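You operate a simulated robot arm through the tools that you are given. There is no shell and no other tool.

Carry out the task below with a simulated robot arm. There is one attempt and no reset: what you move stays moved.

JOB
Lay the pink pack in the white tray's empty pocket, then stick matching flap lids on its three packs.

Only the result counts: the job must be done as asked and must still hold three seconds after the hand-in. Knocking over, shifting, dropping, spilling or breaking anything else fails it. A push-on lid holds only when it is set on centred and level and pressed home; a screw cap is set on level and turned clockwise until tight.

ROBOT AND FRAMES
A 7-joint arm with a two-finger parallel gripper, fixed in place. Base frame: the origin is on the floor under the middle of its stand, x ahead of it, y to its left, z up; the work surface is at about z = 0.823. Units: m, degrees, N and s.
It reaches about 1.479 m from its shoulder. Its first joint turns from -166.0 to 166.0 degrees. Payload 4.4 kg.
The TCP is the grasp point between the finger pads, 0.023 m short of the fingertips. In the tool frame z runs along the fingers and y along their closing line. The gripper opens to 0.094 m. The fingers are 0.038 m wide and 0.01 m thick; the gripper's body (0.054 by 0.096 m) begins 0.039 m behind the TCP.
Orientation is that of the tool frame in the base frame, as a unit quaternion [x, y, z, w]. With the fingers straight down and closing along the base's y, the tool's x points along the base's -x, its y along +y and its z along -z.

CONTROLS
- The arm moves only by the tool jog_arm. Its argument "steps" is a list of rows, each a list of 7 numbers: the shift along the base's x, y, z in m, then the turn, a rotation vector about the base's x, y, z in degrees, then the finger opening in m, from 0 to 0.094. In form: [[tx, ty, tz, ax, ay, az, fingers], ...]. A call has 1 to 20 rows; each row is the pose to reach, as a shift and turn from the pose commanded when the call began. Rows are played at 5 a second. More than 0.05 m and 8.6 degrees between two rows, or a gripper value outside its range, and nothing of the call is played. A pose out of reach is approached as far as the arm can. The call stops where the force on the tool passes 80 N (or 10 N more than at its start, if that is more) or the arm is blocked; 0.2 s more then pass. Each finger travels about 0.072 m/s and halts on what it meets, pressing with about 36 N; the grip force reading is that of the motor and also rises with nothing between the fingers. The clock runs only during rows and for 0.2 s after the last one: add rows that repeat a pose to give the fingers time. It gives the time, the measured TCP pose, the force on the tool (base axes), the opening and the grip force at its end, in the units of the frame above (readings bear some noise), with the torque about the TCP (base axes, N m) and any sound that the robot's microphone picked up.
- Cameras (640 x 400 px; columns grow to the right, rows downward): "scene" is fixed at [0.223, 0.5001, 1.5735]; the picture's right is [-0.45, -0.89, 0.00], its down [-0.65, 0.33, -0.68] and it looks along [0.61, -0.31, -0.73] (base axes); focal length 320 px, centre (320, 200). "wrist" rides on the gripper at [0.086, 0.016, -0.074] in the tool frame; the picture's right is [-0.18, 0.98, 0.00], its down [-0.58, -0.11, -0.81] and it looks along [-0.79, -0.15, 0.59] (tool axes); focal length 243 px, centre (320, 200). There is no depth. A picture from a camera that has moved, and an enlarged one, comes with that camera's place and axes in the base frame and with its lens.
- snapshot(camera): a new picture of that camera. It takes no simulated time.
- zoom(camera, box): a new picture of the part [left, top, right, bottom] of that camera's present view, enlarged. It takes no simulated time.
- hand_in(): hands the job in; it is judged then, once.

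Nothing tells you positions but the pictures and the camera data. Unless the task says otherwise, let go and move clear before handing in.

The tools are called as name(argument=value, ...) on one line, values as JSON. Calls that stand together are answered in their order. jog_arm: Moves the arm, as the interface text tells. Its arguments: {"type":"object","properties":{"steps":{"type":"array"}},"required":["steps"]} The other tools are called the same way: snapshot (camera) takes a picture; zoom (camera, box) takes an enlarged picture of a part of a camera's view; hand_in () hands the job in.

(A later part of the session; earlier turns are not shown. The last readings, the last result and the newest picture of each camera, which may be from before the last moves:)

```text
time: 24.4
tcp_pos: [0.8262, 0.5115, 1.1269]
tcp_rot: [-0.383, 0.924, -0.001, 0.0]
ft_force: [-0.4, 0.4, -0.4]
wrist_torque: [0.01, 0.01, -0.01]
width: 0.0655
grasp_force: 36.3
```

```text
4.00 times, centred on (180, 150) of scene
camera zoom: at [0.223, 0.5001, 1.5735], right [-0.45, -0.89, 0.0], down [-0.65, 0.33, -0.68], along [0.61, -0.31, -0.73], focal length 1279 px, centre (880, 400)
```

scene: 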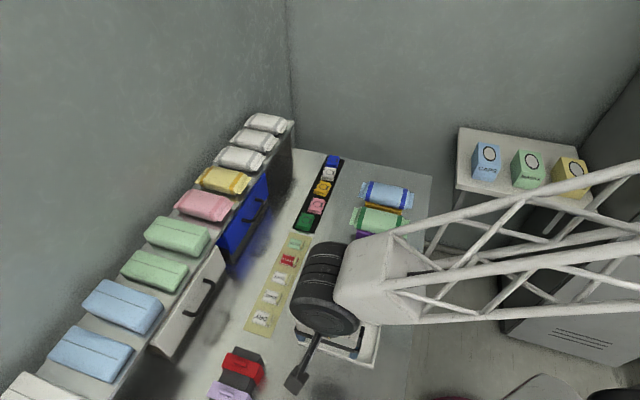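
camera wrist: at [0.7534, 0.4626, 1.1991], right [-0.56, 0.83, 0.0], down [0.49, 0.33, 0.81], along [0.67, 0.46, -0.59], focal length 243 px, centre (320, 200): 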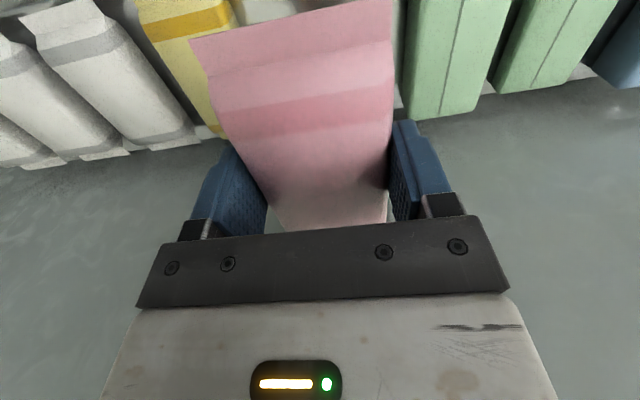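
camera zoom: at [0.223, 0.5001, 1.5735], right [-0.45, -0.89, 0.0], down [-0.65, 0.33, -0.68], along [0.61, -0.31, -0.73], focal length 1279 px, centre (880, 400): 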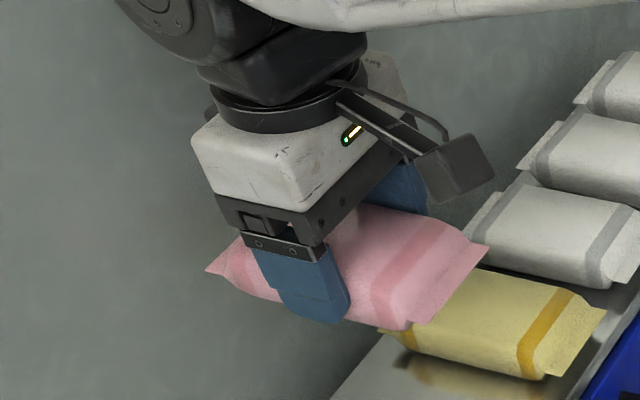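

The pack is held securely. I'm carrying it to hover above the empty pocket at about (0.441, 0.331).

jog_arm(steps=[[-0.02, -0.01, 0, 0, 0, 0, 0.05], [-0.055, -0.026, 0, 0, 0, 0, 0.05], [-0.092, -0.043, 0, 0, 0, 0, 0.05], [-0.13, -0.061, 0, 0, 0, 0, 0.05], [-0.168, -0.079, 0, 0, 0, 0, 0.05], [-0.206, -0.097, -0.01, 0, 0, 0, 0.05], [-0.244, -0.115, -0.02, 0, 0, 0, 0.05], [-0.282, -0.132, -0.03, 0, 0, 0, 0.05], [-0.32, -0.15, -0.05, 0, 0, 0, 0.05], [-0.355, -0.166, -0.07, 0, 0, 0, 0.05], [-0.3845, -0.1805, -0.09, 0, 0, 0, 0.05], [-0.3845, -0.1805, -0.13, 0, 0, 0, 0.05], [-0.3845, -0.1805, -0.16, 0, 0, 0, 0.05], [-0.3845, -0.1805, -0.19, 0, 0, 0, 0.05], [-0.3845, -0.1805, -0.19, 0, 0, 0, 0.05]])

snapshot(camera="wrist")

snapshot(camera="scene")

```text
time: 27.6
tcp_pos: [0.4432, 0.3275, 0.9343]
tcp_rot: [-0.382, 0.924, 0.0, 0.0]
ft_force: [0.2, 0.1, -0.8]
wrist_torque: [0.0, 0.02, 0.0]
width: 0.0653
grasp_force: 35.9
```

```text
taken
camera wrist: at [0.3701, 0.2789, 1.0089], right [-0.56, 0.83, 0.0], down [0.49, 0.33, 0.81], along [0.67, 0.46, -0.59], focal length 243 px, centre (320, 200)
```

wrist: 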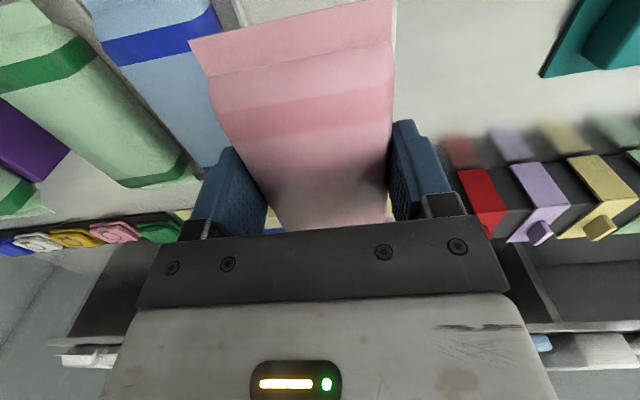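

```text
taken
```

scene: 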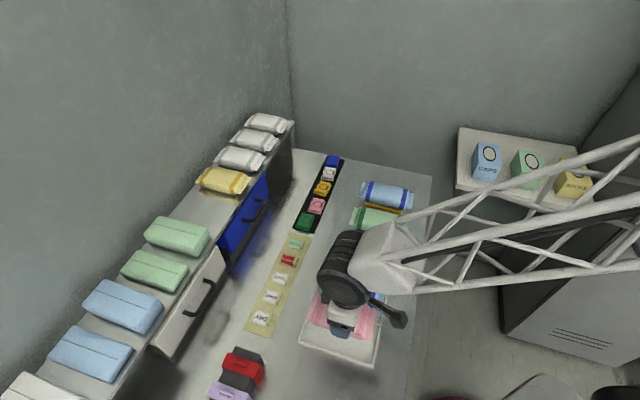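

jog_arm(steps=[[-0.001, 0.0025, -0.02, 0, 0, 0, 0.05], [-0.001, 0.0025, -0.04, 0, 0, 0, 0.05], [-0.001, 0.0025, -0.055, 0, 0, 0, 0.05], [-0.001, 0.0025, -0.055, 0, 0, 0, 0.05]])

snapshot(camera="wrist")

zoom(camera="scene", box=[280, 280, 420, 367])

zoom(camera="wrist", box=[160, 0, 420, 162])

```text
time: 28.6
tcp_pos: [0.4429, 0.3318, 0.8791]
tcp_rot: [-0.383, 0.924, 0.0, 0.0]
ft_force: [0.4, -0.4, -0.9]
wrist_torque: [-0.02, -0.03, 0.01]
width: 0.0653
grasp_force: 36.1
```

```text
taken
camera wrist: at [0.3688, 0.2831, 0.9534], right [-0.56, 0.83, 0.0], down [0.49, 0.33, 0.81], along [0.67, 0.46, -0.59], focal length 243 px, centre (320, 200)
```

wrist: 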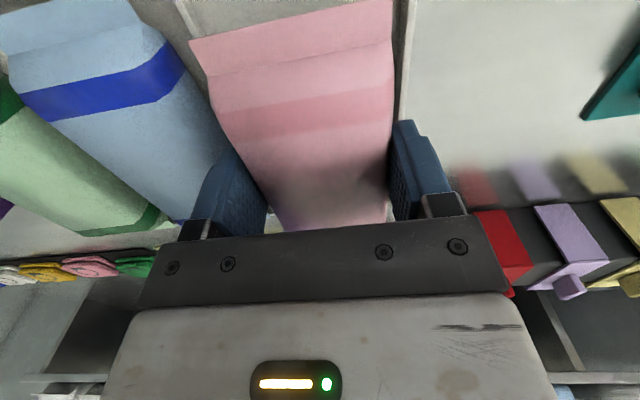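

```text
4.57 times, centred on (350, 324) of scene
camera zoom: at [0.223, 0.5001, 1.5735], right [-0.45, -0.89, 0.0], down [-0.65, 0.33, -0.68], along [0.61, -0.31, -0.73], focal length 1461 px, centre (183, -365)
```

zoom: 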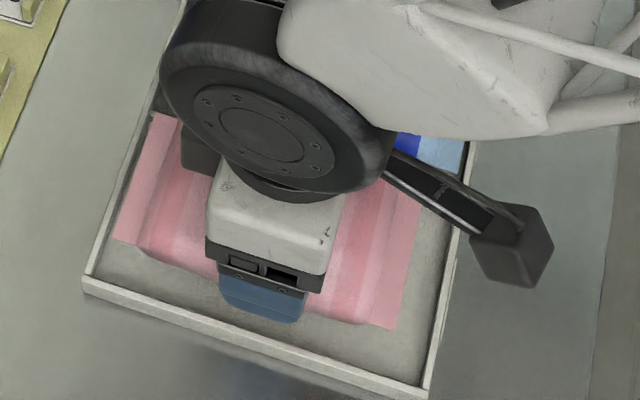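

```text
2.46 times, centred on (290, 81) of wrist
camera zoom: at [0.3688, 0.2831, 0.9534], right [-0.56, 0.83, 0.0], down [0.49, 0.33, 0.81], along [0.67, 0.46, -0.59], focal length 597 px, centre (394, 493)
```

zoom: 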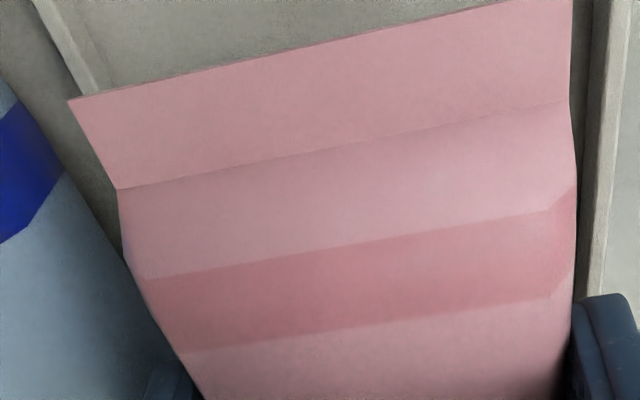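

The pack is over the pocket and well aligned. I'll nudge it 2 mm toward the divider, lower it just above the floor with the fingertips still above the divider, then release with a small opening.

jog_arm(steps=[[0.0013, -0.0013, 0, 0, 0, 0, 0.05], [0.0013, -0.0013, -0.006, 0, 0, 0, 0.05], [0.0013, -0.0013, -0.012, 0, 0, 0, 0.05], [0.0013, -0.0013, -0.017, 0, 0, 0, 0.05], [0.0013, -0.0013, -0.0195, 0, 0, 0, 0.05], [0.0013, -0.0013, -0.0195, 0, 0, 0, 0.05]])

zoom(camera="wrist", box=[160, 0, 420, 162])

zoom(camera="scene", box=[280, 280, 420, 367])

```text
time: 30.0
tcp_pos: [0.4433, 0.3308, 0.86]
tcp_rot: [-0.382, 0.924, 0.001, 0.0]
ft_force: [-0.1, 0.6, -0.6]
wrist_torque: [-0.01, 0.02, 0.01]
width: 0.0655
grasp_force: 36.4
```

```text
2.46 times, centred on (290, 81) of wrist
camera zoom: at [0.3697, 0.2824, 0.9336], right [-0.56, 0.83, 0.0], down [0.49, 0.33, 0.81], along [0.67, 0.46, -0.59], focal length 597 px, centre (394, 493)
```

zoom: 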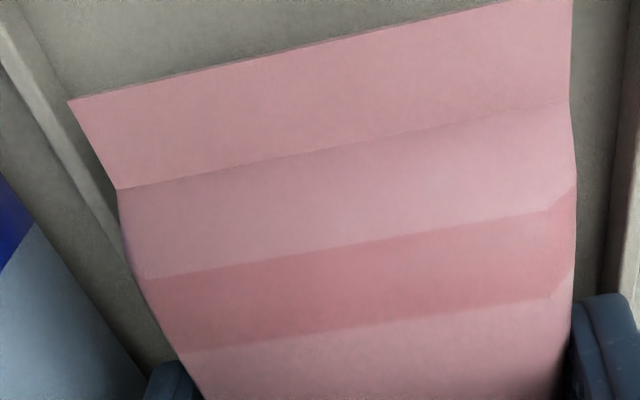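

```text
4.57 times, centred on (350, 324) of scene
camera zoom: at [0.223, 0.5001, 1.5735], right [-0.45, -0.89, 0.0], down [-0.65, 0.33, -0.68], along [0.61, -0.31, -0.73], focal length 1461 px, centre (183, -365)
```

zoom: 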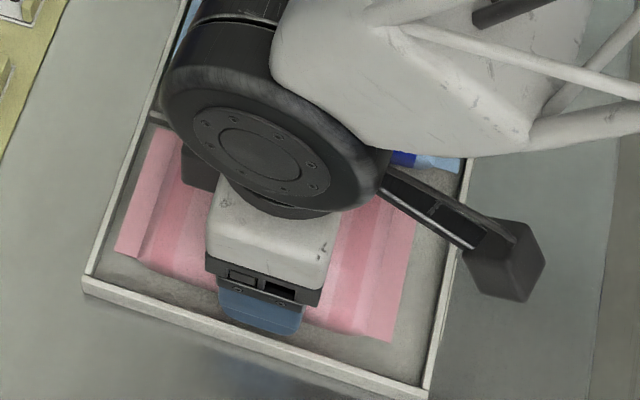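

jog_arm(steps=[[0.0008, -0.0008, 0.001, 0, 0, 0, 0.05], [0.0008, -0.0008, 0.001, 0, 0, 0, 0.05], [0.0008, -0.0008, 0.001, 0, 0, 0, 0.066], [0.0008, -0.0008, 0.001, 0, 0, 0, 0.068], [0.0008, -0.0008, 0.001, 0, 0, 0, 0.068]])

zoom(camera="wrist", box=[160, 0, 420, 162])

zoom(camera="scene", box=[280, 280, 420, 367])

```text
time: 31.2
tcp_pos: [0.4449, 0.3309, 0.8611]
tcp_rot: [-0.382, 0.924, 0.0, -0.001]
ft_force: [0.3, 0.0, -0.4]
wrist_torque: [0.0, -0.02, -0.03]
width: 0.0681
grasp_force: 0.1
```

```text
2.46 times, centred on (290, 81) of wrist
camera zoom: at [0.3705, 0.2817, 0.9348], right [-0.56, 0.83, 0.0], down [0.49, 0.33, 0.81], along [0.67, 0.46, -0.59], focal length 597 px, centre (394, 493)
```

zoom: 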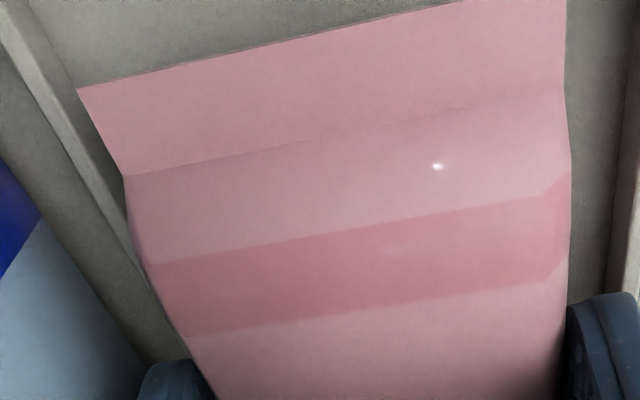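

```text
4.57 times, centred on (350, 324) of scene
camera zoom: at [0.223, 0.5001, 1.5735], right [-0.45, -0.89, 0.0], down [-0.65, 0.33, -0.68], along [0.61, -0.31, -0.73], focal length 1461 px, centre (183, -365)
```

zoom: 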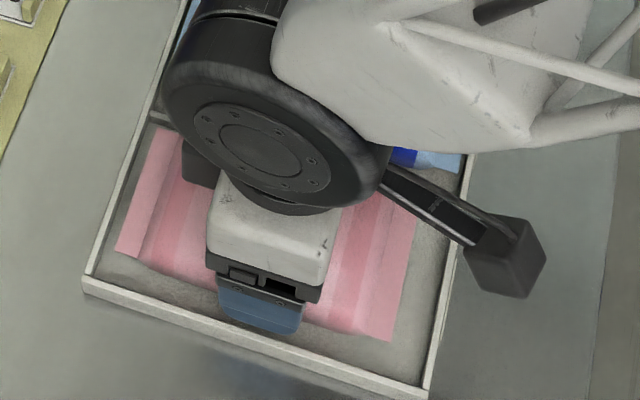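

The pack dropped a few millimetres into the pocket and is free. I'm raising straight up.

jog_arm(steps=[[0, 0, 0.004, 0, 0, 0, 0.068], [0, 0, 0.01, 0, 0, 0, 0.068], [0, 0, 0.02, 0, 0, 0, 0.068], [0, 0, 0.04, 0, 0, 0, 0.068], [0, 0, 0.08, 0, 0, 0, 0.068], [0, 0, 0.12, 0, 0, 0, 0.068], [0, 0, 0.12, 0, 0, 0, 0.068]])

snapshot(camera="wrist")

zoom(camera="scene", box=[280, 240, 440, 340])

```text
time: 32.8
tcp_pos: [0.4438, 0.3296, 0.9789]
tcp_rot: [-0.382, 0.924, 0.001, 0.0]
ft_force: [0.0, 0.8, -0.1]
wrist_torque: [-0.01, 0.03, -0.02]
width: 0.0681
grasp_force: 0.1
```

```text
taken
camera wrist: at [0.3696, 0.2797, 1.0525], right [-0.56, 0.83, 0.0], down [0.49, 0.33, 0.81], along [0.67, 0.46, -0.59], focal length 243 px, centre (320, 200)
```

wrist: 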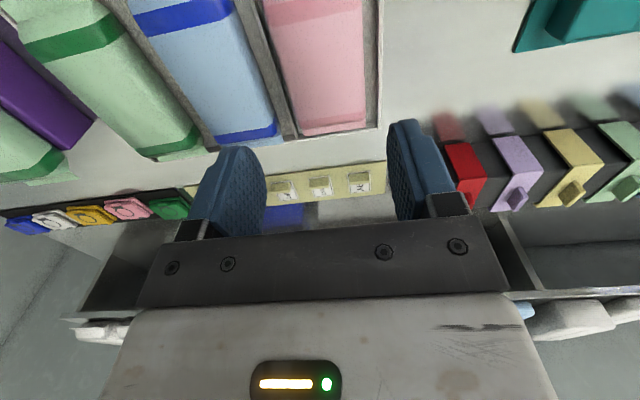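

```text
4.00 times, centred on (360, 290) of scene
camera zoom: at [0.223, 0.5001, 1.5735], right [-0.45, -0.89, 0.0], down [-0.65, 0.33, -0.68], along [0.61, -0.31, -0.73], focal length 1279 px, centre (160, -160)
```

zoom: 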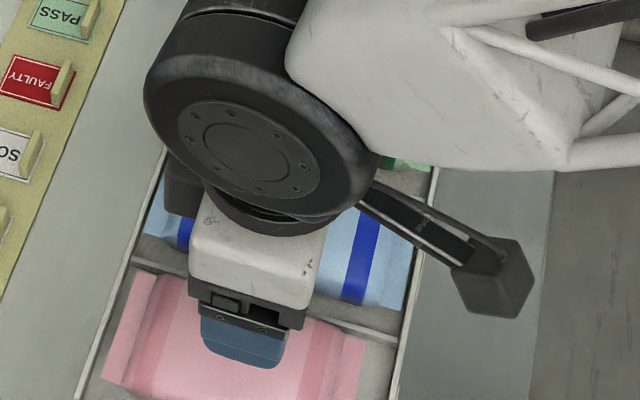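

The pink pack is lying in the pocket. Next I'll swing over to the lid strip, yawed to -45°, to inspect the lids closely.

jog_arm(steps=[[0.0, 0.0, 0.03, 0, 0, -8, 0.08], [0.02, -0.01, 0.06, 0, 0, -16, 0.08], [0.055, -0.02, 0.06, 0, 0, -24, 0.08], [0.09, -0.03, 0.06, 0, 0, -32, 0.08], [0.125, -0.04, 0.06, 0, 0, -40, 0.08], [0.16, -0.05, 0.06, 0, 0, -48, 0.08], [0.195, -0.065, 0.06, 0, 0, -56, 0.08], [0.23, -0.08, 0.06, 0, 0, -64, 0.08], [0.265, -0.09, 0.06, 0, 0, -72, 0.08], [0.3, -0.1, 0.06, 0, 0, -80, 0.08], [0.335, -0.11, 0.05, 0, 0, -88, 0.08], [0.36, -0.12, 0.03, 0, 0, -90, 0.08], [0.365, -0.122, 0.01, 0, 0, -90, 0.08], [0.365, -0.122, 0.01, 0, 0, -90, 0.08]])

snapshot(camera="wrist")

snapshot(camera="scene")

```text
time: 35.8
tcp_pos: [0.8083, 0.2088, 0.9905]
tcp_rot: [0.382, 0.924, 0.0, 0.0]
ft_force: [0.7, -0.3, -0.1]
wrist_torque: [0.03, -0.02, 0.02]
width: 0.0798
grasp_force: 0.1
```

```text
taken
camera wrist: at [0.7582, 0.2821, 1.0638], right [0.83, 0.56, 0.0], down [0.33, -0.49, 0.81], along [0.46, -0.67, -0.59], focal length 243 px, centre (320, 200)
```

wrist: 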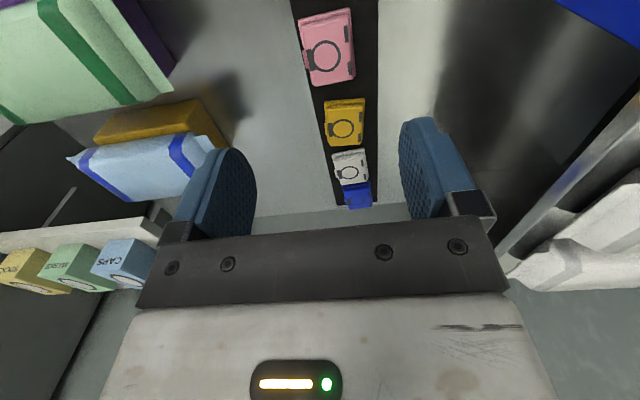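

```text
taken
```

scene: 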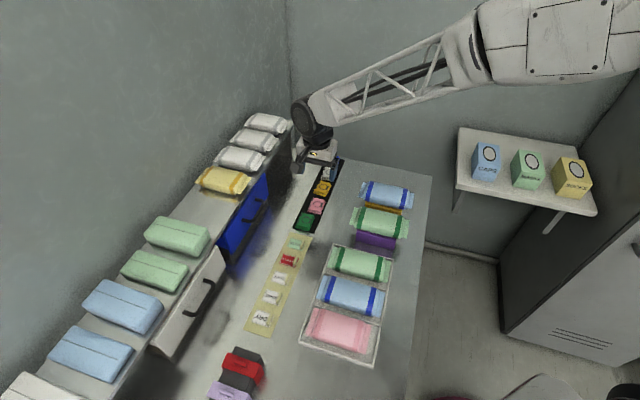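

zoom(camera="wrist", box=[270, 0, 400, 81])

zoom(camera="wrist", box=[290, 80, 400, 149])

zoom(camera="scene", box=[290, 290, 400, 359])

zoom(camera="scene", box=[285, 180, 345, 240])

```text
4.92 times, centred on (335, 40) of wrist
camera zoom: at [0.7582, 0.2821, 1.0638], right [0.83, 0.56, 0.0], down [0.33, -0.49, 0.81], along [0.46, -0.67, -0.59], focal length 1194 px, centre (246, 985)
```

zoom: 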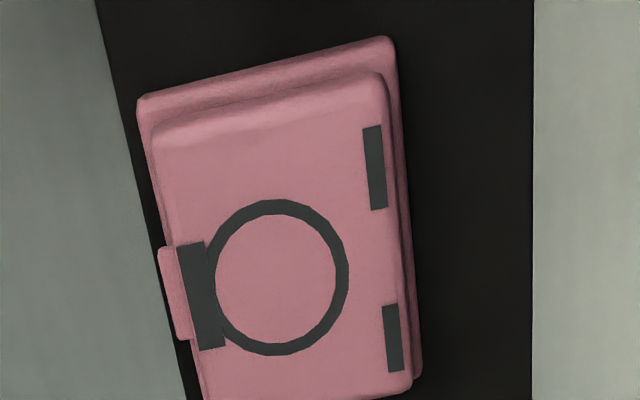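

```text
5.80 times, centred on (345, 114) of wrist
camera zoom: at [0.7582, 0.2821, 1.0638], right [0.83, 0.56, 0.0], down [0.33, -0.49, 0.81], along [0.46, -0.67, -0.59], focal length 1406 px, centre (175, 696)
```

zoom: 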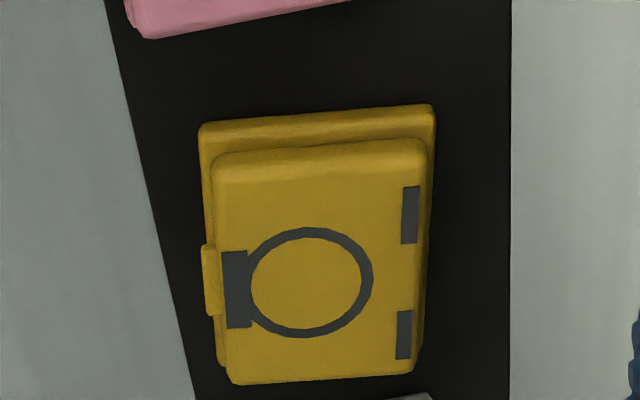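

```text
5.80 times, centred on (345, 324) of scene
camera zoom: at [0.223, 0.5001, 1.5735], right [-0.45, -0.89, 0.0], down [-0.65, 0.33, -0.68], along [0.61, -0.31, -0.73], focal length 1853 px, centre (175, -522)
```

zoom: 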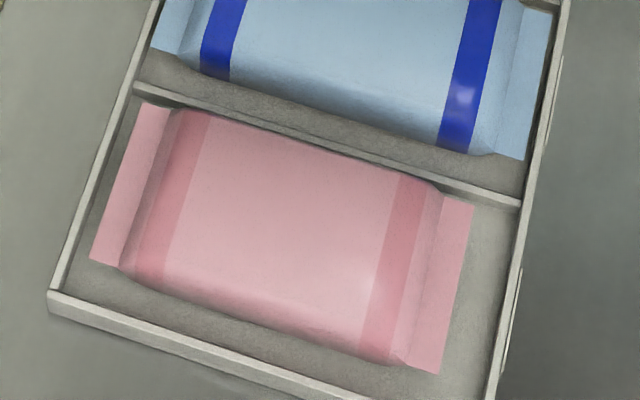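

```text
6.67 times, centred on (315, 210) of scene
camera zoom: at [0.223, 0.5001, 1.5735], right [-0.45, -0.89, 0.0], down [-0.65, 0.33, -0.68], along [0.61, -0.31, -0.73], focal length 2131 px, centre (353, 133)
```

zoom: 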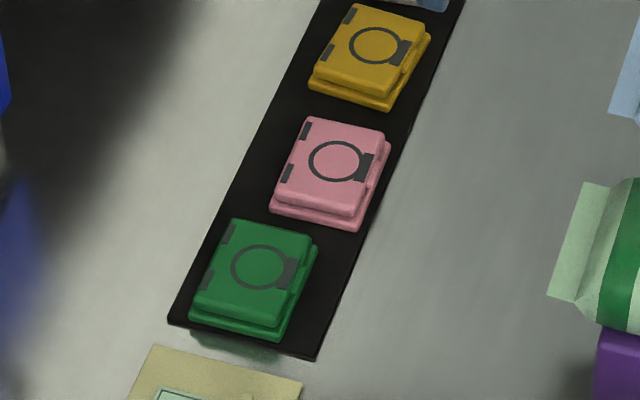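

zoom(camera="scene", box=[305, 190, 329, 215])

zoom(camera="wrist", box=[325, 140, 385, 215])

```text
16.00 times, centred on (317, 202) of scene
camera zoom: at [0.223, 0.5001, 1.5735], right [-0.45, -0.89, 0.0], down [-0.65, 0.33, -0.68], along [0.61, -0.31, -0.73], focal length 5114 px, centre (368, 160)
```

zoom: 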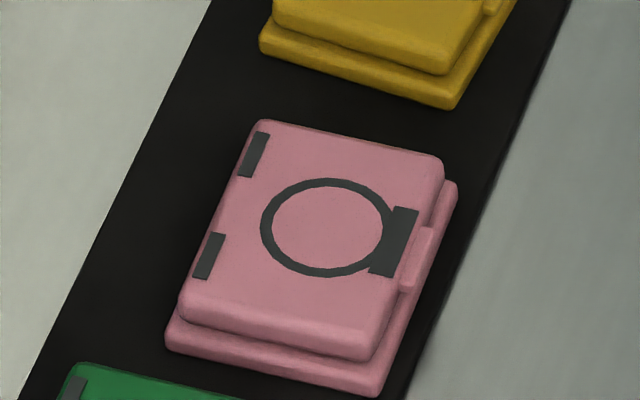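

```text
5.33 times, centred on (355, 178) of wrist
camera zoom: at [0.7582, 0.2821, 1.0638], right [0.83, 0.56, 0.0], down [0.33, -0.49, 0.81], along [0.46, -0.67, -0.59], focal length 1294 px, centre (133, 320)
```

zoom: 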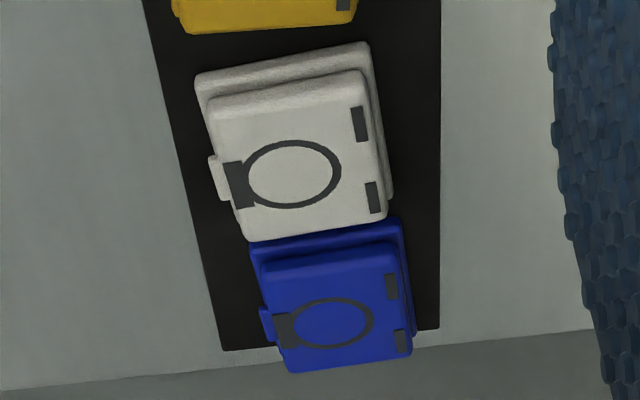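

The lids are about 54 × 42 mm and 12 mm tall, with the long side along the strip. The pink one is centred near (0.8185, 0.208), and I'll grip it across its short side. I'm lowering to a close hover to refine.

jog_arm(steps=[[0.0054, -0.0008, -0.02, 0, 0, 0, 0.07], [0.0108, -0.0016, -0.045, 0, 0, 0, 0.064], [0.0108, -0.0016, -0.07, 0, 0, 0, 0.062], [0.0108, -0.0016, -0.07, 0, 0, 0, 0.062]])

snapshot(camera="wrist")

zoom(camera="wrist", box=[240, 40, 400, 140])

```text
time: 36.8
tcp_pos: [0.819, 0.208, 0.921]
tcp_rot: [0.382, 0.924, 0.0, 0.0]
ft_force: [-0.2, -0.5, 1.0]
wrist_torque: [-0.01, -0.02, -0.02]
width: 0.0619
grasp_force: 0.0
```

```text
taken
camera wrist: at [0.7683, 0.2807, 0.994], right [0.83, 0.56, 0.0], down [0.33, -0.49, 0.81], along [0.46, -0.67, -0.59], focal length 243 px, centre (320, 200)
```

wrist: 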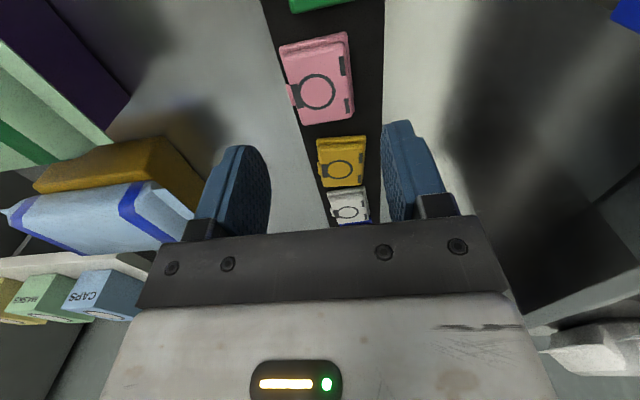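

```text
4.00 times, centred on (320, 90) of wrist
camera zoom: at [0.7683, 0.2807, 0.994], right [0.83, 0.56, 0.0], down [0.33, -0.49, 0.81], along [0.46, -0.67, -0.59], focal length 970 px, centre (320, 640)
```

zoom: 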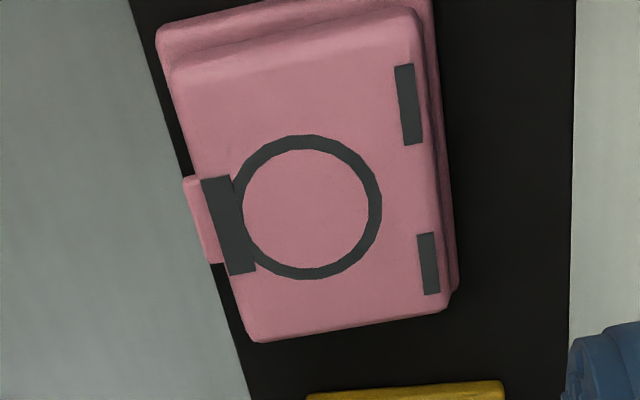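

jog_arm(steps=[[0.0009, -0.0008, -0.02, 0, 0, 0, 0.062], [0.0009, -0.0008, -0.045, 0, 0, 0, 0.06], [0.0009, -0.0008, -0.06, 0, 0, 0, 0.058], [0.0009, -0.0008, -0.066, 0, 0, 0, 0.056], [0.0009, -0.0008, -0.066, 0, 0, 0, 0.056]])

snapshot(camera="wrist")

zoom(camera="wrist", box=[220, 80, 420, 205])

zoom(camera="scene", box=[280, 160, 350, 230])

```text
time: 38.0
tcp_pos: [0.8208, 0.2059, 0.8561]
tcp_rot: [0.383, 0.924, 0.0, 0.0]
ft_force: [0.7, 0.5, 0.5]
wrist_torque: [0.0, 0.01, -0.02]
width: 0.056
grasp_force: 0.1
```

```text
taken
camera wrist: at [0.7701, 0.279, 0.9288], right [0.83, 0.56, 0.0], down [0.33, -0.49, 0.81], along [0.46, -0.67, -0.59], focal length 243 px, centre (320, 200)
```

wrist: 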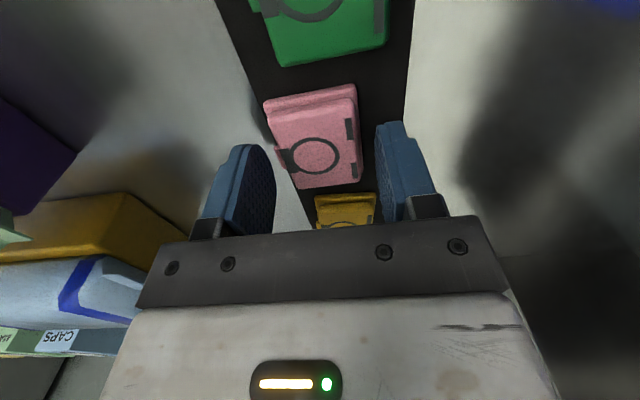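

```text
3.20 times, centred on (320, 142) of wrist
camera zoom: at [0.7701, 0.279, 0.9288], right [0.83, 0.56, 0.0], down [0.33, -0.49, 0.81], along [0.46, -0.67, -0.59], focal length 776 px, centre (320, 384)
```

zoom: 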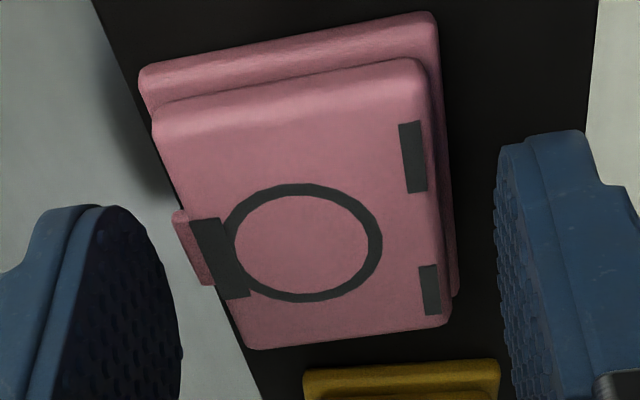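

```text
5.71 times, centred on (315, 195) of scene
camera zoom: at [0.223, 0.5001, 1.5735], right [-0.45, -0.89, 0.0], down [-0.65, 0.33, -0.68], along [0.61, -0.31, -0.73], focal length 1826 px, centre (349, 229)
```

zoom: 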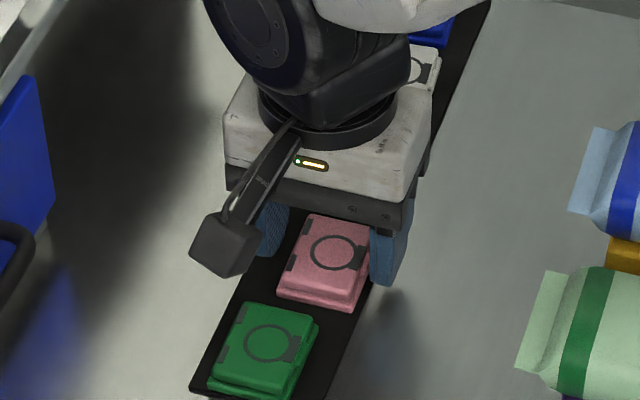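

jog_arm(steps=[[0, 0, -0.002, 0, 0, 0, 0.056], [0, 0, -0.004, 0, 0, 0, 0.056], [0, 0, -0.005, 0, 0, 0, 0.056], [0, 0, -0.005, 0, 0, 0, 0.056]])

zoom(camera="wrist", box=[220, 80, 420, 205])

```text
time: 39.0
tcp_pos: [0.8207, 0.2052, 0.8505]
tcp_rot: [0.382, 0.924, 0.0, 0.0]
ft_force: [-0.3, -0.5, -0.1]
wrist_torque: [0.0, 0.04, 0.0]
width: 0.0559
grasp_force: 0.0
```

```text
3.20 times, centred on (320, 142) of wrist
camera zoom: at [0.7698, 0.2791, 0.9239], right [0.83, 0.56, 0.0], down [0.33, -0.49, 0.81], along [0.46, -0.67, -0.59], focal length 776 px, centre (320, 384)
```

zoom: 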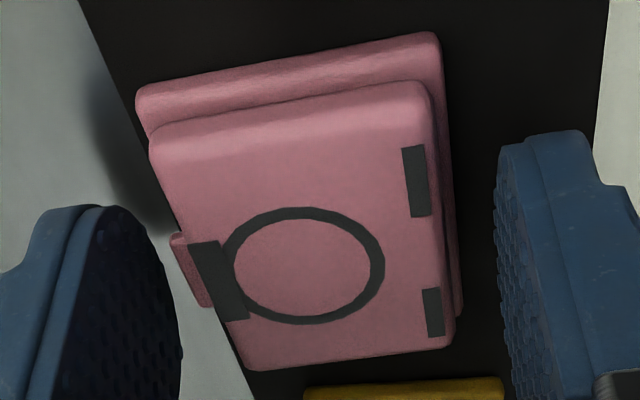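

jog_arm(steps=[[0, 0, -0.001, 0, 0, 0, 0.052], [0, 0, -0.001, 0, 0, 0, 0.046], [0, 0, -0.001, 0, 0, 0, 0.038], [0, 0, -0.001, 0, 0, 0, 0.03], [0, 0, -0.001, 0, 0, 0, 0.03]])

zoom(camera="wrist", box=[220, 80, 420, 205])

zoom(camera="scene", box=[280, 160, 350, 230])

```text
time: 40.2
tcp_pos: [0.8203, 0.207, 0.8493]
tcp_rot: [0.382, 0.924, 0.0, -0.001]
ft_force: [-0.1, 0.0, -0.2]
wrist_torque: [-0.03, 0.0, 0.01]
width: 0.0415
grasp_force: 36.3
```

```text
3.20 times, centred on (320, 142) of wrist
camera zoom: at [0.7699, 0.2793, 0.9228], right [0.83, 0.56, 0.0], down [0.33, -0.49, 0.81], along [0.46, -0.67, -0.59], focal length 776 px, centre (320, 384)
```

zoom: 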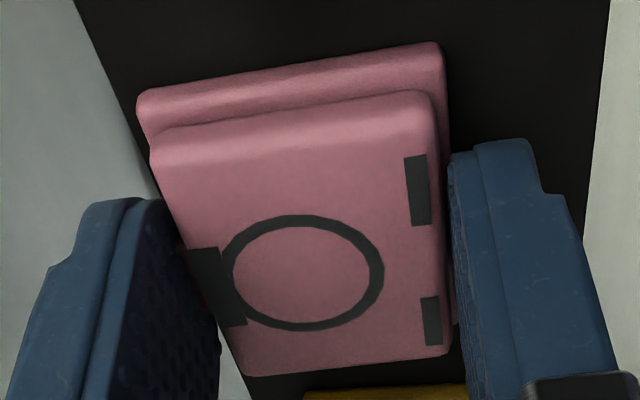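

```text
5.71 times, centred on (315, 195) of scene
camera zoom: at [0.223, 0.5001, 1.5735], right [-0.45, -0.89, 0.0], down [-0.65, 0.33, -0.68], along [0.61, -0.31, -0.73], focal length 1826 px, centre (349, 229)
```

zoom: 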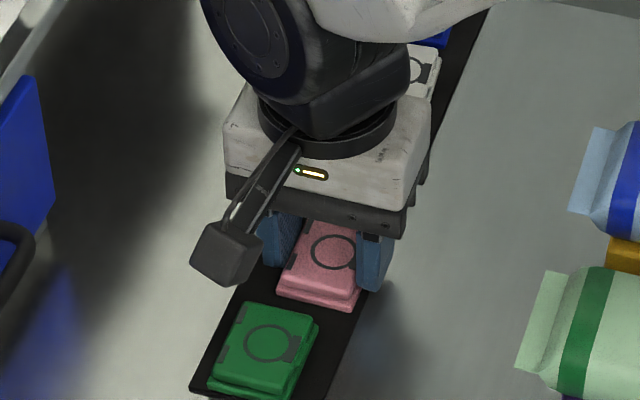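

The pink lid is gripped at 41.5 mm, matching its short side. I'm lifting it clear.

jog_arm(steps=[[0, 0, 0.01, 0, 0, 0, 0.03], [0, 0, 0.03, 0, 0, 0, 0.03], [0, 0, 0.06, 0, 0, 0, 0.03], [0, 0, 0.1, 0, 0, 0, 0.03], [0, 0, 0.14, 0, 0, 0, 0.03], [0, 0, 0.14, 0, 0, 0, 0.03]])

snapshot(camera="wrist")

snapshot(camera="scene")

```text
time: 41.6
tcp_pos: [0.8208, 0.2076, 0.9909]
tcp_rot: [0.383, 0.924, 0.0, 0.0]
ft_force: [0.4, 0.1, -0.2]
wrist_torque: [0.0, -0.03, 0.0]
width: 0.0415
grasp_force: 36.5
```

```text
taken
camera wrist: at [0.7713, 0.28, 1.0643], right [0.83, 0.56, 0.0], down [0.33, -0.49, 0.81], along [0.46, -0.67, -0.59], focal length 243 px, centre (320, 200)
```

wrist: 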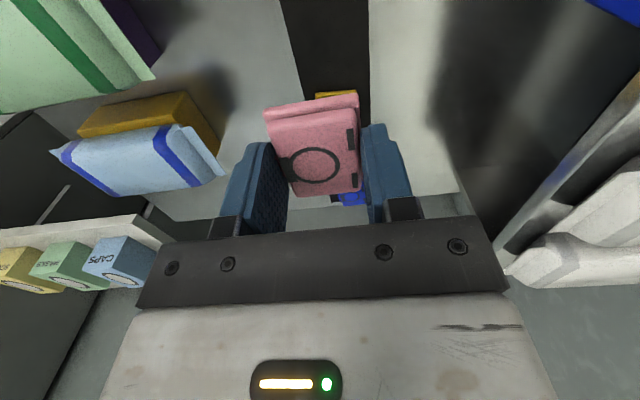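

```text
taken
```

scene: 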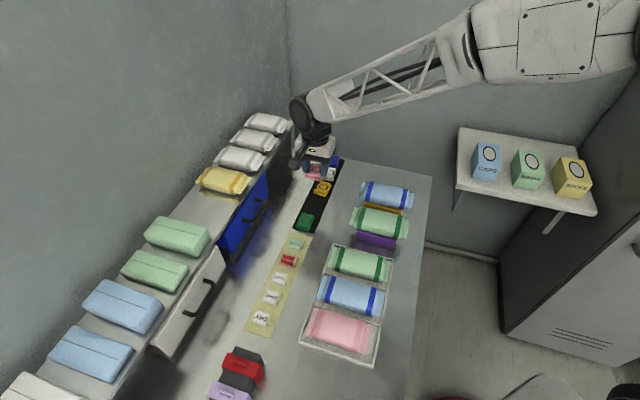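

The lid is held. I'm carrying it to a hover above the pink pack, rotating +90° so its long side lies along the pack's length.

jog_arm(steps=[[0.0, 0.0, 0.02, 0, 0, 8, 0.03], [-0.03, 0.01, 0.03, 0, 0, 16, 0.03], [-0.065, 0.022, 0.03, 0, 0, 24, 0.03], [-0.1, 0.034, 0.03, 0, 0, 32, 0.03], [-0.135, 0.046, 0.03, 0, 0, 40, 0.03], [-0.17, 0.058, 0.03, 0, 0, 48, 0.03], [-0.205, 0.07, 0.03, 0, 0, 56, 0.03], [-0.24, 0.082, 0.03, 0, 0, 64, 0.03], [-0.275, 0.094, 0.03, 0, 0, 72, 0.03], [-0.31, 0.106, 0.03, 0, 0, 80, 0.03], [-0.345, 0.118, 0.02, 0, 0, 88, 0.03], [-0.3753, 0.1273, 0.0, 0, 0, 90, 0.03], [-0.3753, 0.1273, -0.01, 0, 0, 90, 0.03], [-0.3753, 0.1273, -0.01, 0, 0, 90, 0.03]])

snapshot(camera="wrist")

zoom(camera="wrist", box=[200, 0, 440, 150])

zoom(camera="scene", box=[290, 270, 400, 339])

```text
time: 44.6
tcp_pos: [0.4423, 0.3322, 0.9779]
tcp_rot: [-0.383, 0.924, 0.0, 0.0]
ft_force: [-0.7, -0.1, -0.8]
wrist_torque: [-0.02, -0.01, -0.02]
width: 0.0418
grasp_force: 35.6
```

```text
taken
camera wrist: at [0.3695, 0.2838, 1.0518], right [-0.57, 0.82, 0.0], down [0.49, 0.33, 0.81], along [0.67, 0.46, -0.59], focal length 243 px, centre (320, 200)
```

wrist: 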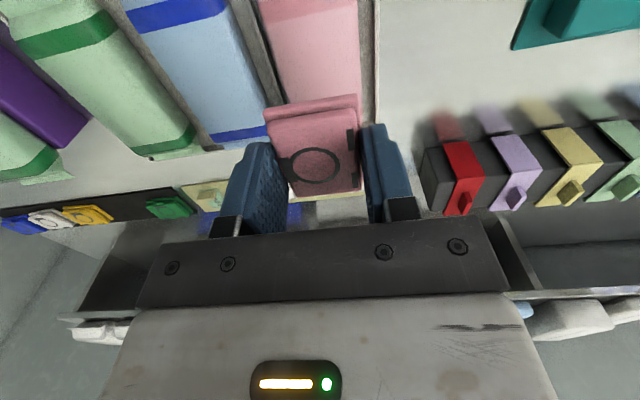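

```text
2.67 times, centred on (320, 75) of wrist
camera zoom: at [0.3695, 0.2838, 1.0518], right [-0.57, 0.82, 0.0], down [0.49, 0.33, 0.81], along [0.67, 0.46, -0.59], focal length 647 px, centre (320, 533)
```

zoom: 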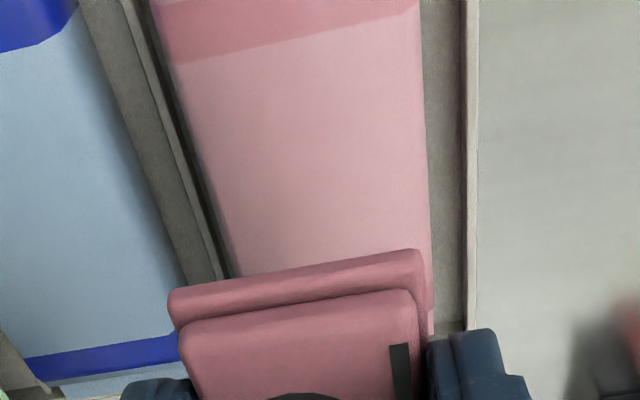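

```text
5.80 times, centred on (345, 304) of scene
camera zoom: at [0.223, 0.5001, 1.5735], right [-0.45, -0.89, 0.0], down [-0.65, 0.33, -0.68], along [0.61, -0.31, -0.73], focal length 1853 px, centre (175, -406)
```

zoom: 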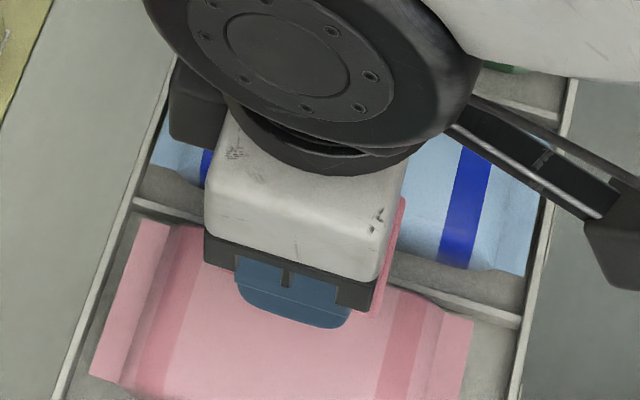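

The lid is hovering over the pink pack but hides part of it. I'll shift sideways 0.1 m along the tray to see the full pack outline and measure its centre accurately.

jog_arm(steps=[[0.025, -0.025, 0.01, 0, 0, 0, 0.03], [0.05, -0.05, 0.01, 0, 0, 0, 0.03], [0.0707, -0.0707, 0.01, 0, 0, 0, 0.03], [0.0707, -0.0707, 0.01, 0, 0, 0, 0.03]])

snapshot(camera="wrist")

zoom(camera="wrist", box=[340, 0, 540, 125])

zoom(camera="wrist", box=[100, 0, 300, 125])

zoom(camera="wrist", box=[240, 80, 400, 180])

```text
time: 45.6
tcp_pos: [0.5147, 0.262, 0.9879]
tcp_rot: [-0.382, 0.924, 0.0, 0.0]
ft_force: [0.6, 0.1, 0.3]
wrist_torque: [0.0, 0.02, 0.03]
width: 0.0415
grasp_force: 35.7
```

```text
taken
camera wrist: at [0.4412, 0.2134, 1.0612], right [-0.56, 0.83, 0.0], down [0.49, 0.33, 0.81], along [0.67, 0.46, -0.59], focal length 243 px, centre (320, 200)
```

wrist: 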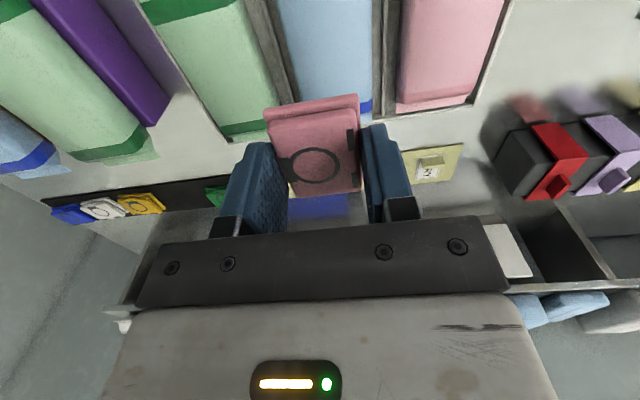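

```text
3.20 times, centred on (440, 62) of wrist
camera zoom: at [0.4412, 0.2134, 1.0612], right [-0.56, 0.83, 0.0], down [0.49, 0.33, 0.81], along [0.67, 0.46, -0.59], focal length 776 px, centre (-64, 640)
```

zoom: 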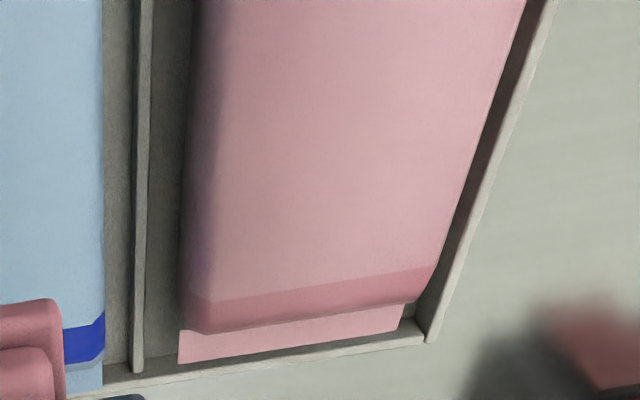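

```text
3.20 times, centred on (200, 62) of wrist
camera zoom: at [0.4412, 0.2134, 1.0612], right [-0.56, 0.83, 0.0], down [0.49, 0.33, 0.81], along [0.67, 0.46, -0.59], focal length 776 px, centre (704, 640)
```

zoom: 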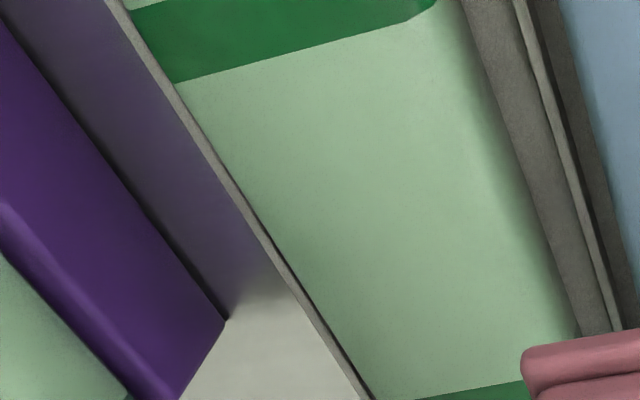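

```text
4.00 times, centred on (320, 130) of wrist
camera zoom: at [0.4412, 0.2134, 1.0612], right [-0.56, 0.83, 0.0], down [0.49, 0.33, 0.81], along [0.67, 0.46, -0.59], focal length 970 px, centre (320, 480)
```

zoom: 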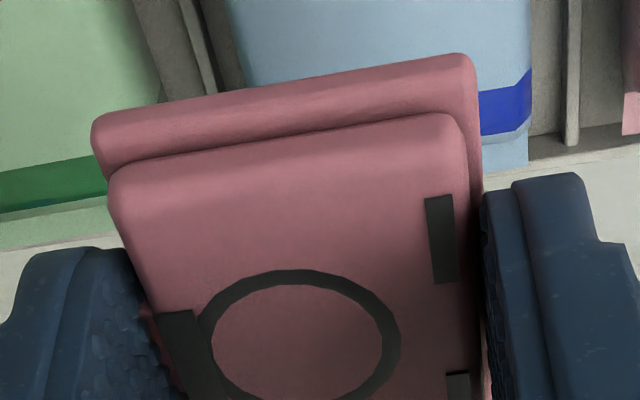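

The pink pack's centre comes out at about e1=0.078, e2=0.5565. I'm moving the lid over it and lowering to about 1 cm above, then checking alignment.

jog_arm(steps=[[-0.02, 0.023, 0, 0, 0, 0, 0.03], [-0.045, 0.051, 0, 0, 0, 0, 0.03], [-0.0654, 0.0747, -0.01, 0, 0, 0, 0.03], [-0.0654, 0.0747, -0.04, 0, 0, 0, 0.03], [-0.0654, 0.0747, -0.07, 0, 0, 0, 0.03], [-0.0654, 0.0747, -0.095, 0, 0, 0, 0.03], [-0.0654, 0.0747, -0.095, 0, 0, 0, 0.03]])

snapshot(camera="wrist")

zoom(camera="wrist", box=[200, 0, 440, 150])

zoom(camera="scene", box=[290, 290, 400, 359])

```text
time: 47.2
tcp_pos: [0.4506, 0.3395, 0.8945]
tcp_rot: [-0.383, 0.924, 0.0, 0.0]
ft_force: [0.3, -0.6, 0.0]
wrist_torque: [-0.01, 0.01, -0.01]
width: 0.0416
grasp_force: 35.5
```

```text
taken
camera wrist: at [0.3765, 0.2906, 0.9683], right [-0.56, 0.83, 0.0], down [0.49, 0.33, 0.81], along [0.67, 0.46, -0.59], focal length 243 px, centre (320, 200)
```

wrist: 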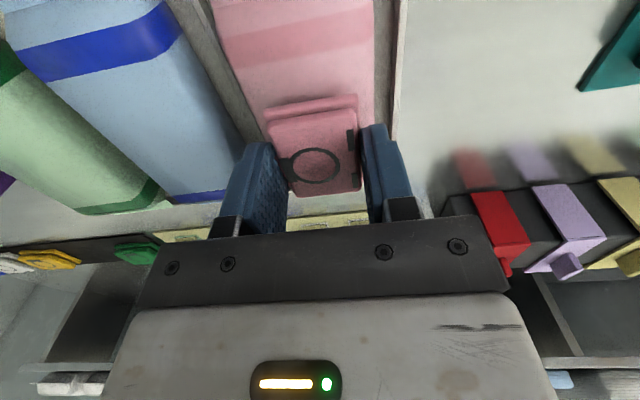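

```text
2.67 times, centred on (320, 75) of wrist
camera zoom: at [0.3765, 0.2906, 0.9683], right [-0.56, 0.83, 0.0], down [0.49, 0.33, 0.81], along [0.67, 0.46, -0.59], focal length 647 px, centre (320, 533)
```

zoom: 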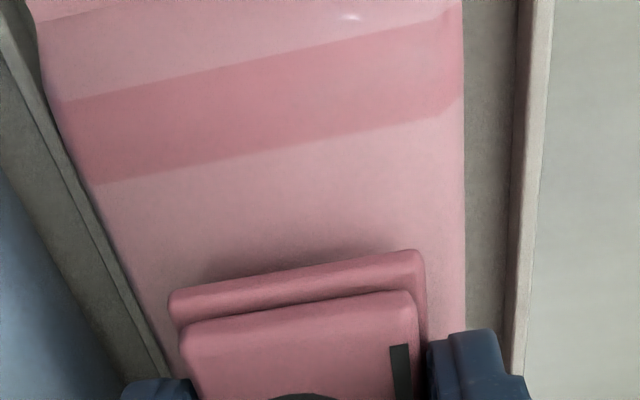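

```text
5.80 times, centred on (345, 324) of scene
camera zoom: at [0.223, 0.5001, 1.5735], right [-0.45, -0.89, 0.0], down [-0.65, 0.33, -0.68], along [0.61, -0.31, -0.73], focal length 1853 px, centre (175, -522)
```

zoom: 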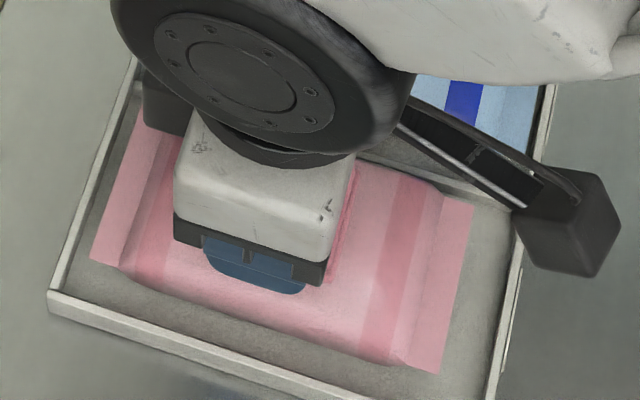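

jog_arm(steps=[[-0.0006, -0.0025, 0, 0, 0, 0, 0.03], [-0.0006, -0.0025, -0.006, 0, 0, 0, 0.03], [-0.0006, -0.0025, -0.011, 0, 0, 0, 0.03], [-0.0006, -0.0025, -0.011, 0, 0, 0, 0.03]])

zoom(camera="wrist", box=[200, 0, 440, 150])

```text
time: 48.2
tcp_pos: [0.4497, 0.3345, 0.8843]
tcp_rot: [-0.383, 0.924, 0.0, 0.002]
ft_force: [-2.1, -2.4, 32.2]
wrist_torque: [-0.11, 0.12, 0.03]
width: 0.0416
grasp_force: 36.3
```

```text
2.67 times, centred on (320, 75) of wrist
camera zoom: at [0.3765, 0.2874, 0.9577], right [-0.56, 0.83, 0.0], down [0.49, 0.33, 0.81], along [0.67, 0.46, -0.59], focal length 647 px, centre (320, 533)
```

zoom: 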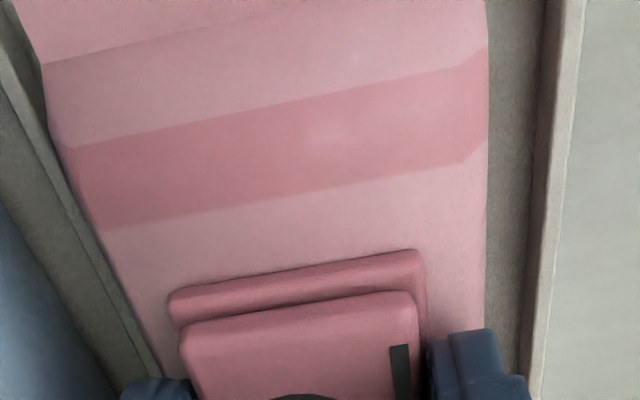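

The lid touched sooner than I expected, with 32 N upward, so the pack top is near z≈0.8595. With that height the lid sits about 3 mm toward +e2, and no click sound was reported. I'll ease up a few millimetres and check whether it is already stuck.

jog_arm(steps=[[0, 0, 0.002, 0, 0, 0, 0.03], [0, 0, 0.005, 0, 0, 0, 0.03], [0, 0, 0.005, 0, 0, 0, 0.03]])

zoom(camera="wrist", box=[200, 0, 440, 150])

zoom(camera="scene", box=[290, 290, 400, 359])

```text
time: 49.0
tcp_pos: [0.4492, 0.3345, 0.8882]
tcp_rot: [-0.383, 0.924, -0.001, -0.001]
ft_force: [0.4, 0.4, -1.2]
wrist_torque: [0.04, -0.02, 0.0]
width: 0.0415
grasp_force: 35.6
```

```text
2.67 times, centred on (320, 75) of wrist
camera zoom: at [0.3765, 0.2859, 0.9615], right [-0.56, 0.83, 0.0], down [0.49, 0.33, 0.81], along [0.66, 0.46, -0.59], focal length 647 px, centre (320, 533)
```

zoom: 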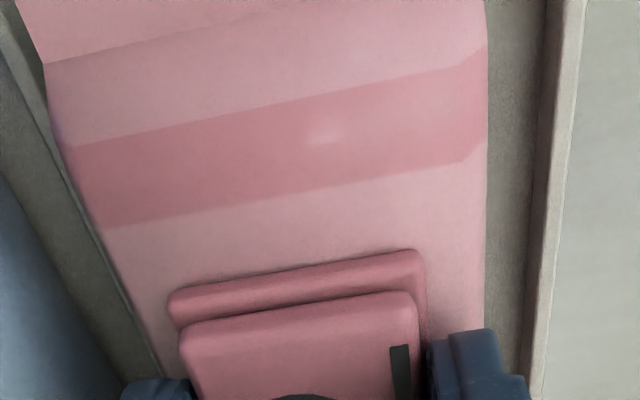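

```text
5.80 times, centred on (345, 324) of scene
camera zoom: at [0.223, 0.5001, 1.5735], right [-0.45, -0.89, 0.0], down [-0.65, 0.33, -0.68], along [0.61, -0.31, -0.73], focal length 1853 px, centre (175, -522)
```

zoom: 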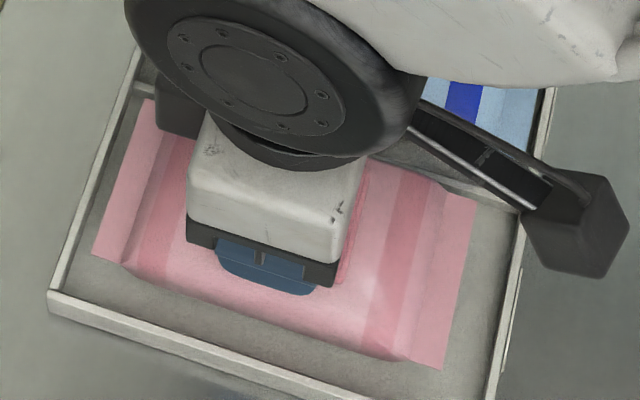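

The pack rose with the lid, so the lid is stuck to the pack. I'll set it back down with a firm press, then release.

jog_arm(steps=[[0, 0, -0.002, 0, 0, 0, 0.03], [0, 0, -0.004, 0, 0, 0, 0.03], [0, 0, -0.005, 0, 0, 0, 0.03], [0, 0, -0.005, 0, 0, 0, 0.03]])

zoom(camera="wrist", box=[200, 0, 440, 150])

```text
time: 50.0
tcp_pos: [0.4515, 0.3348, 0.8848]
tcp_rot: [-0.384, 0.924, 0.0, 0.001]
ft_force: [-2.8, -0.5, 29.8]
wrist_torque: [-0.04, 0.07, 0.0]
width: 0.0416
grasp_force: 35.6
```

```text
2.67 times, centred on (320, 75) of wrist
camera zoom: at [0.3767, 0.2861, 0.9576], right [-0.56, 0.83, 0.0], down [0.49, 0.33, 0.81], along [0.67, 0.46, -0.59], focal length 647 px, centre (320, 533)
```

zoom: 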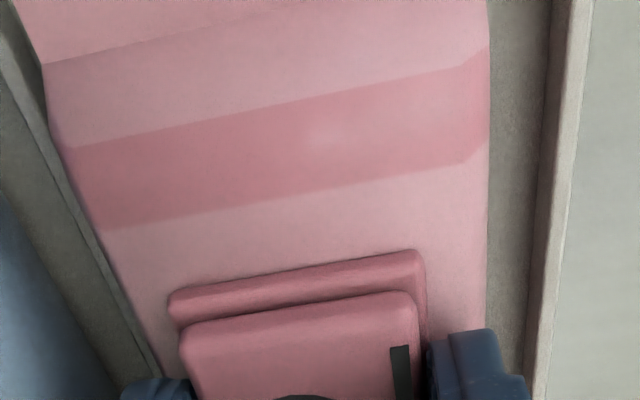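

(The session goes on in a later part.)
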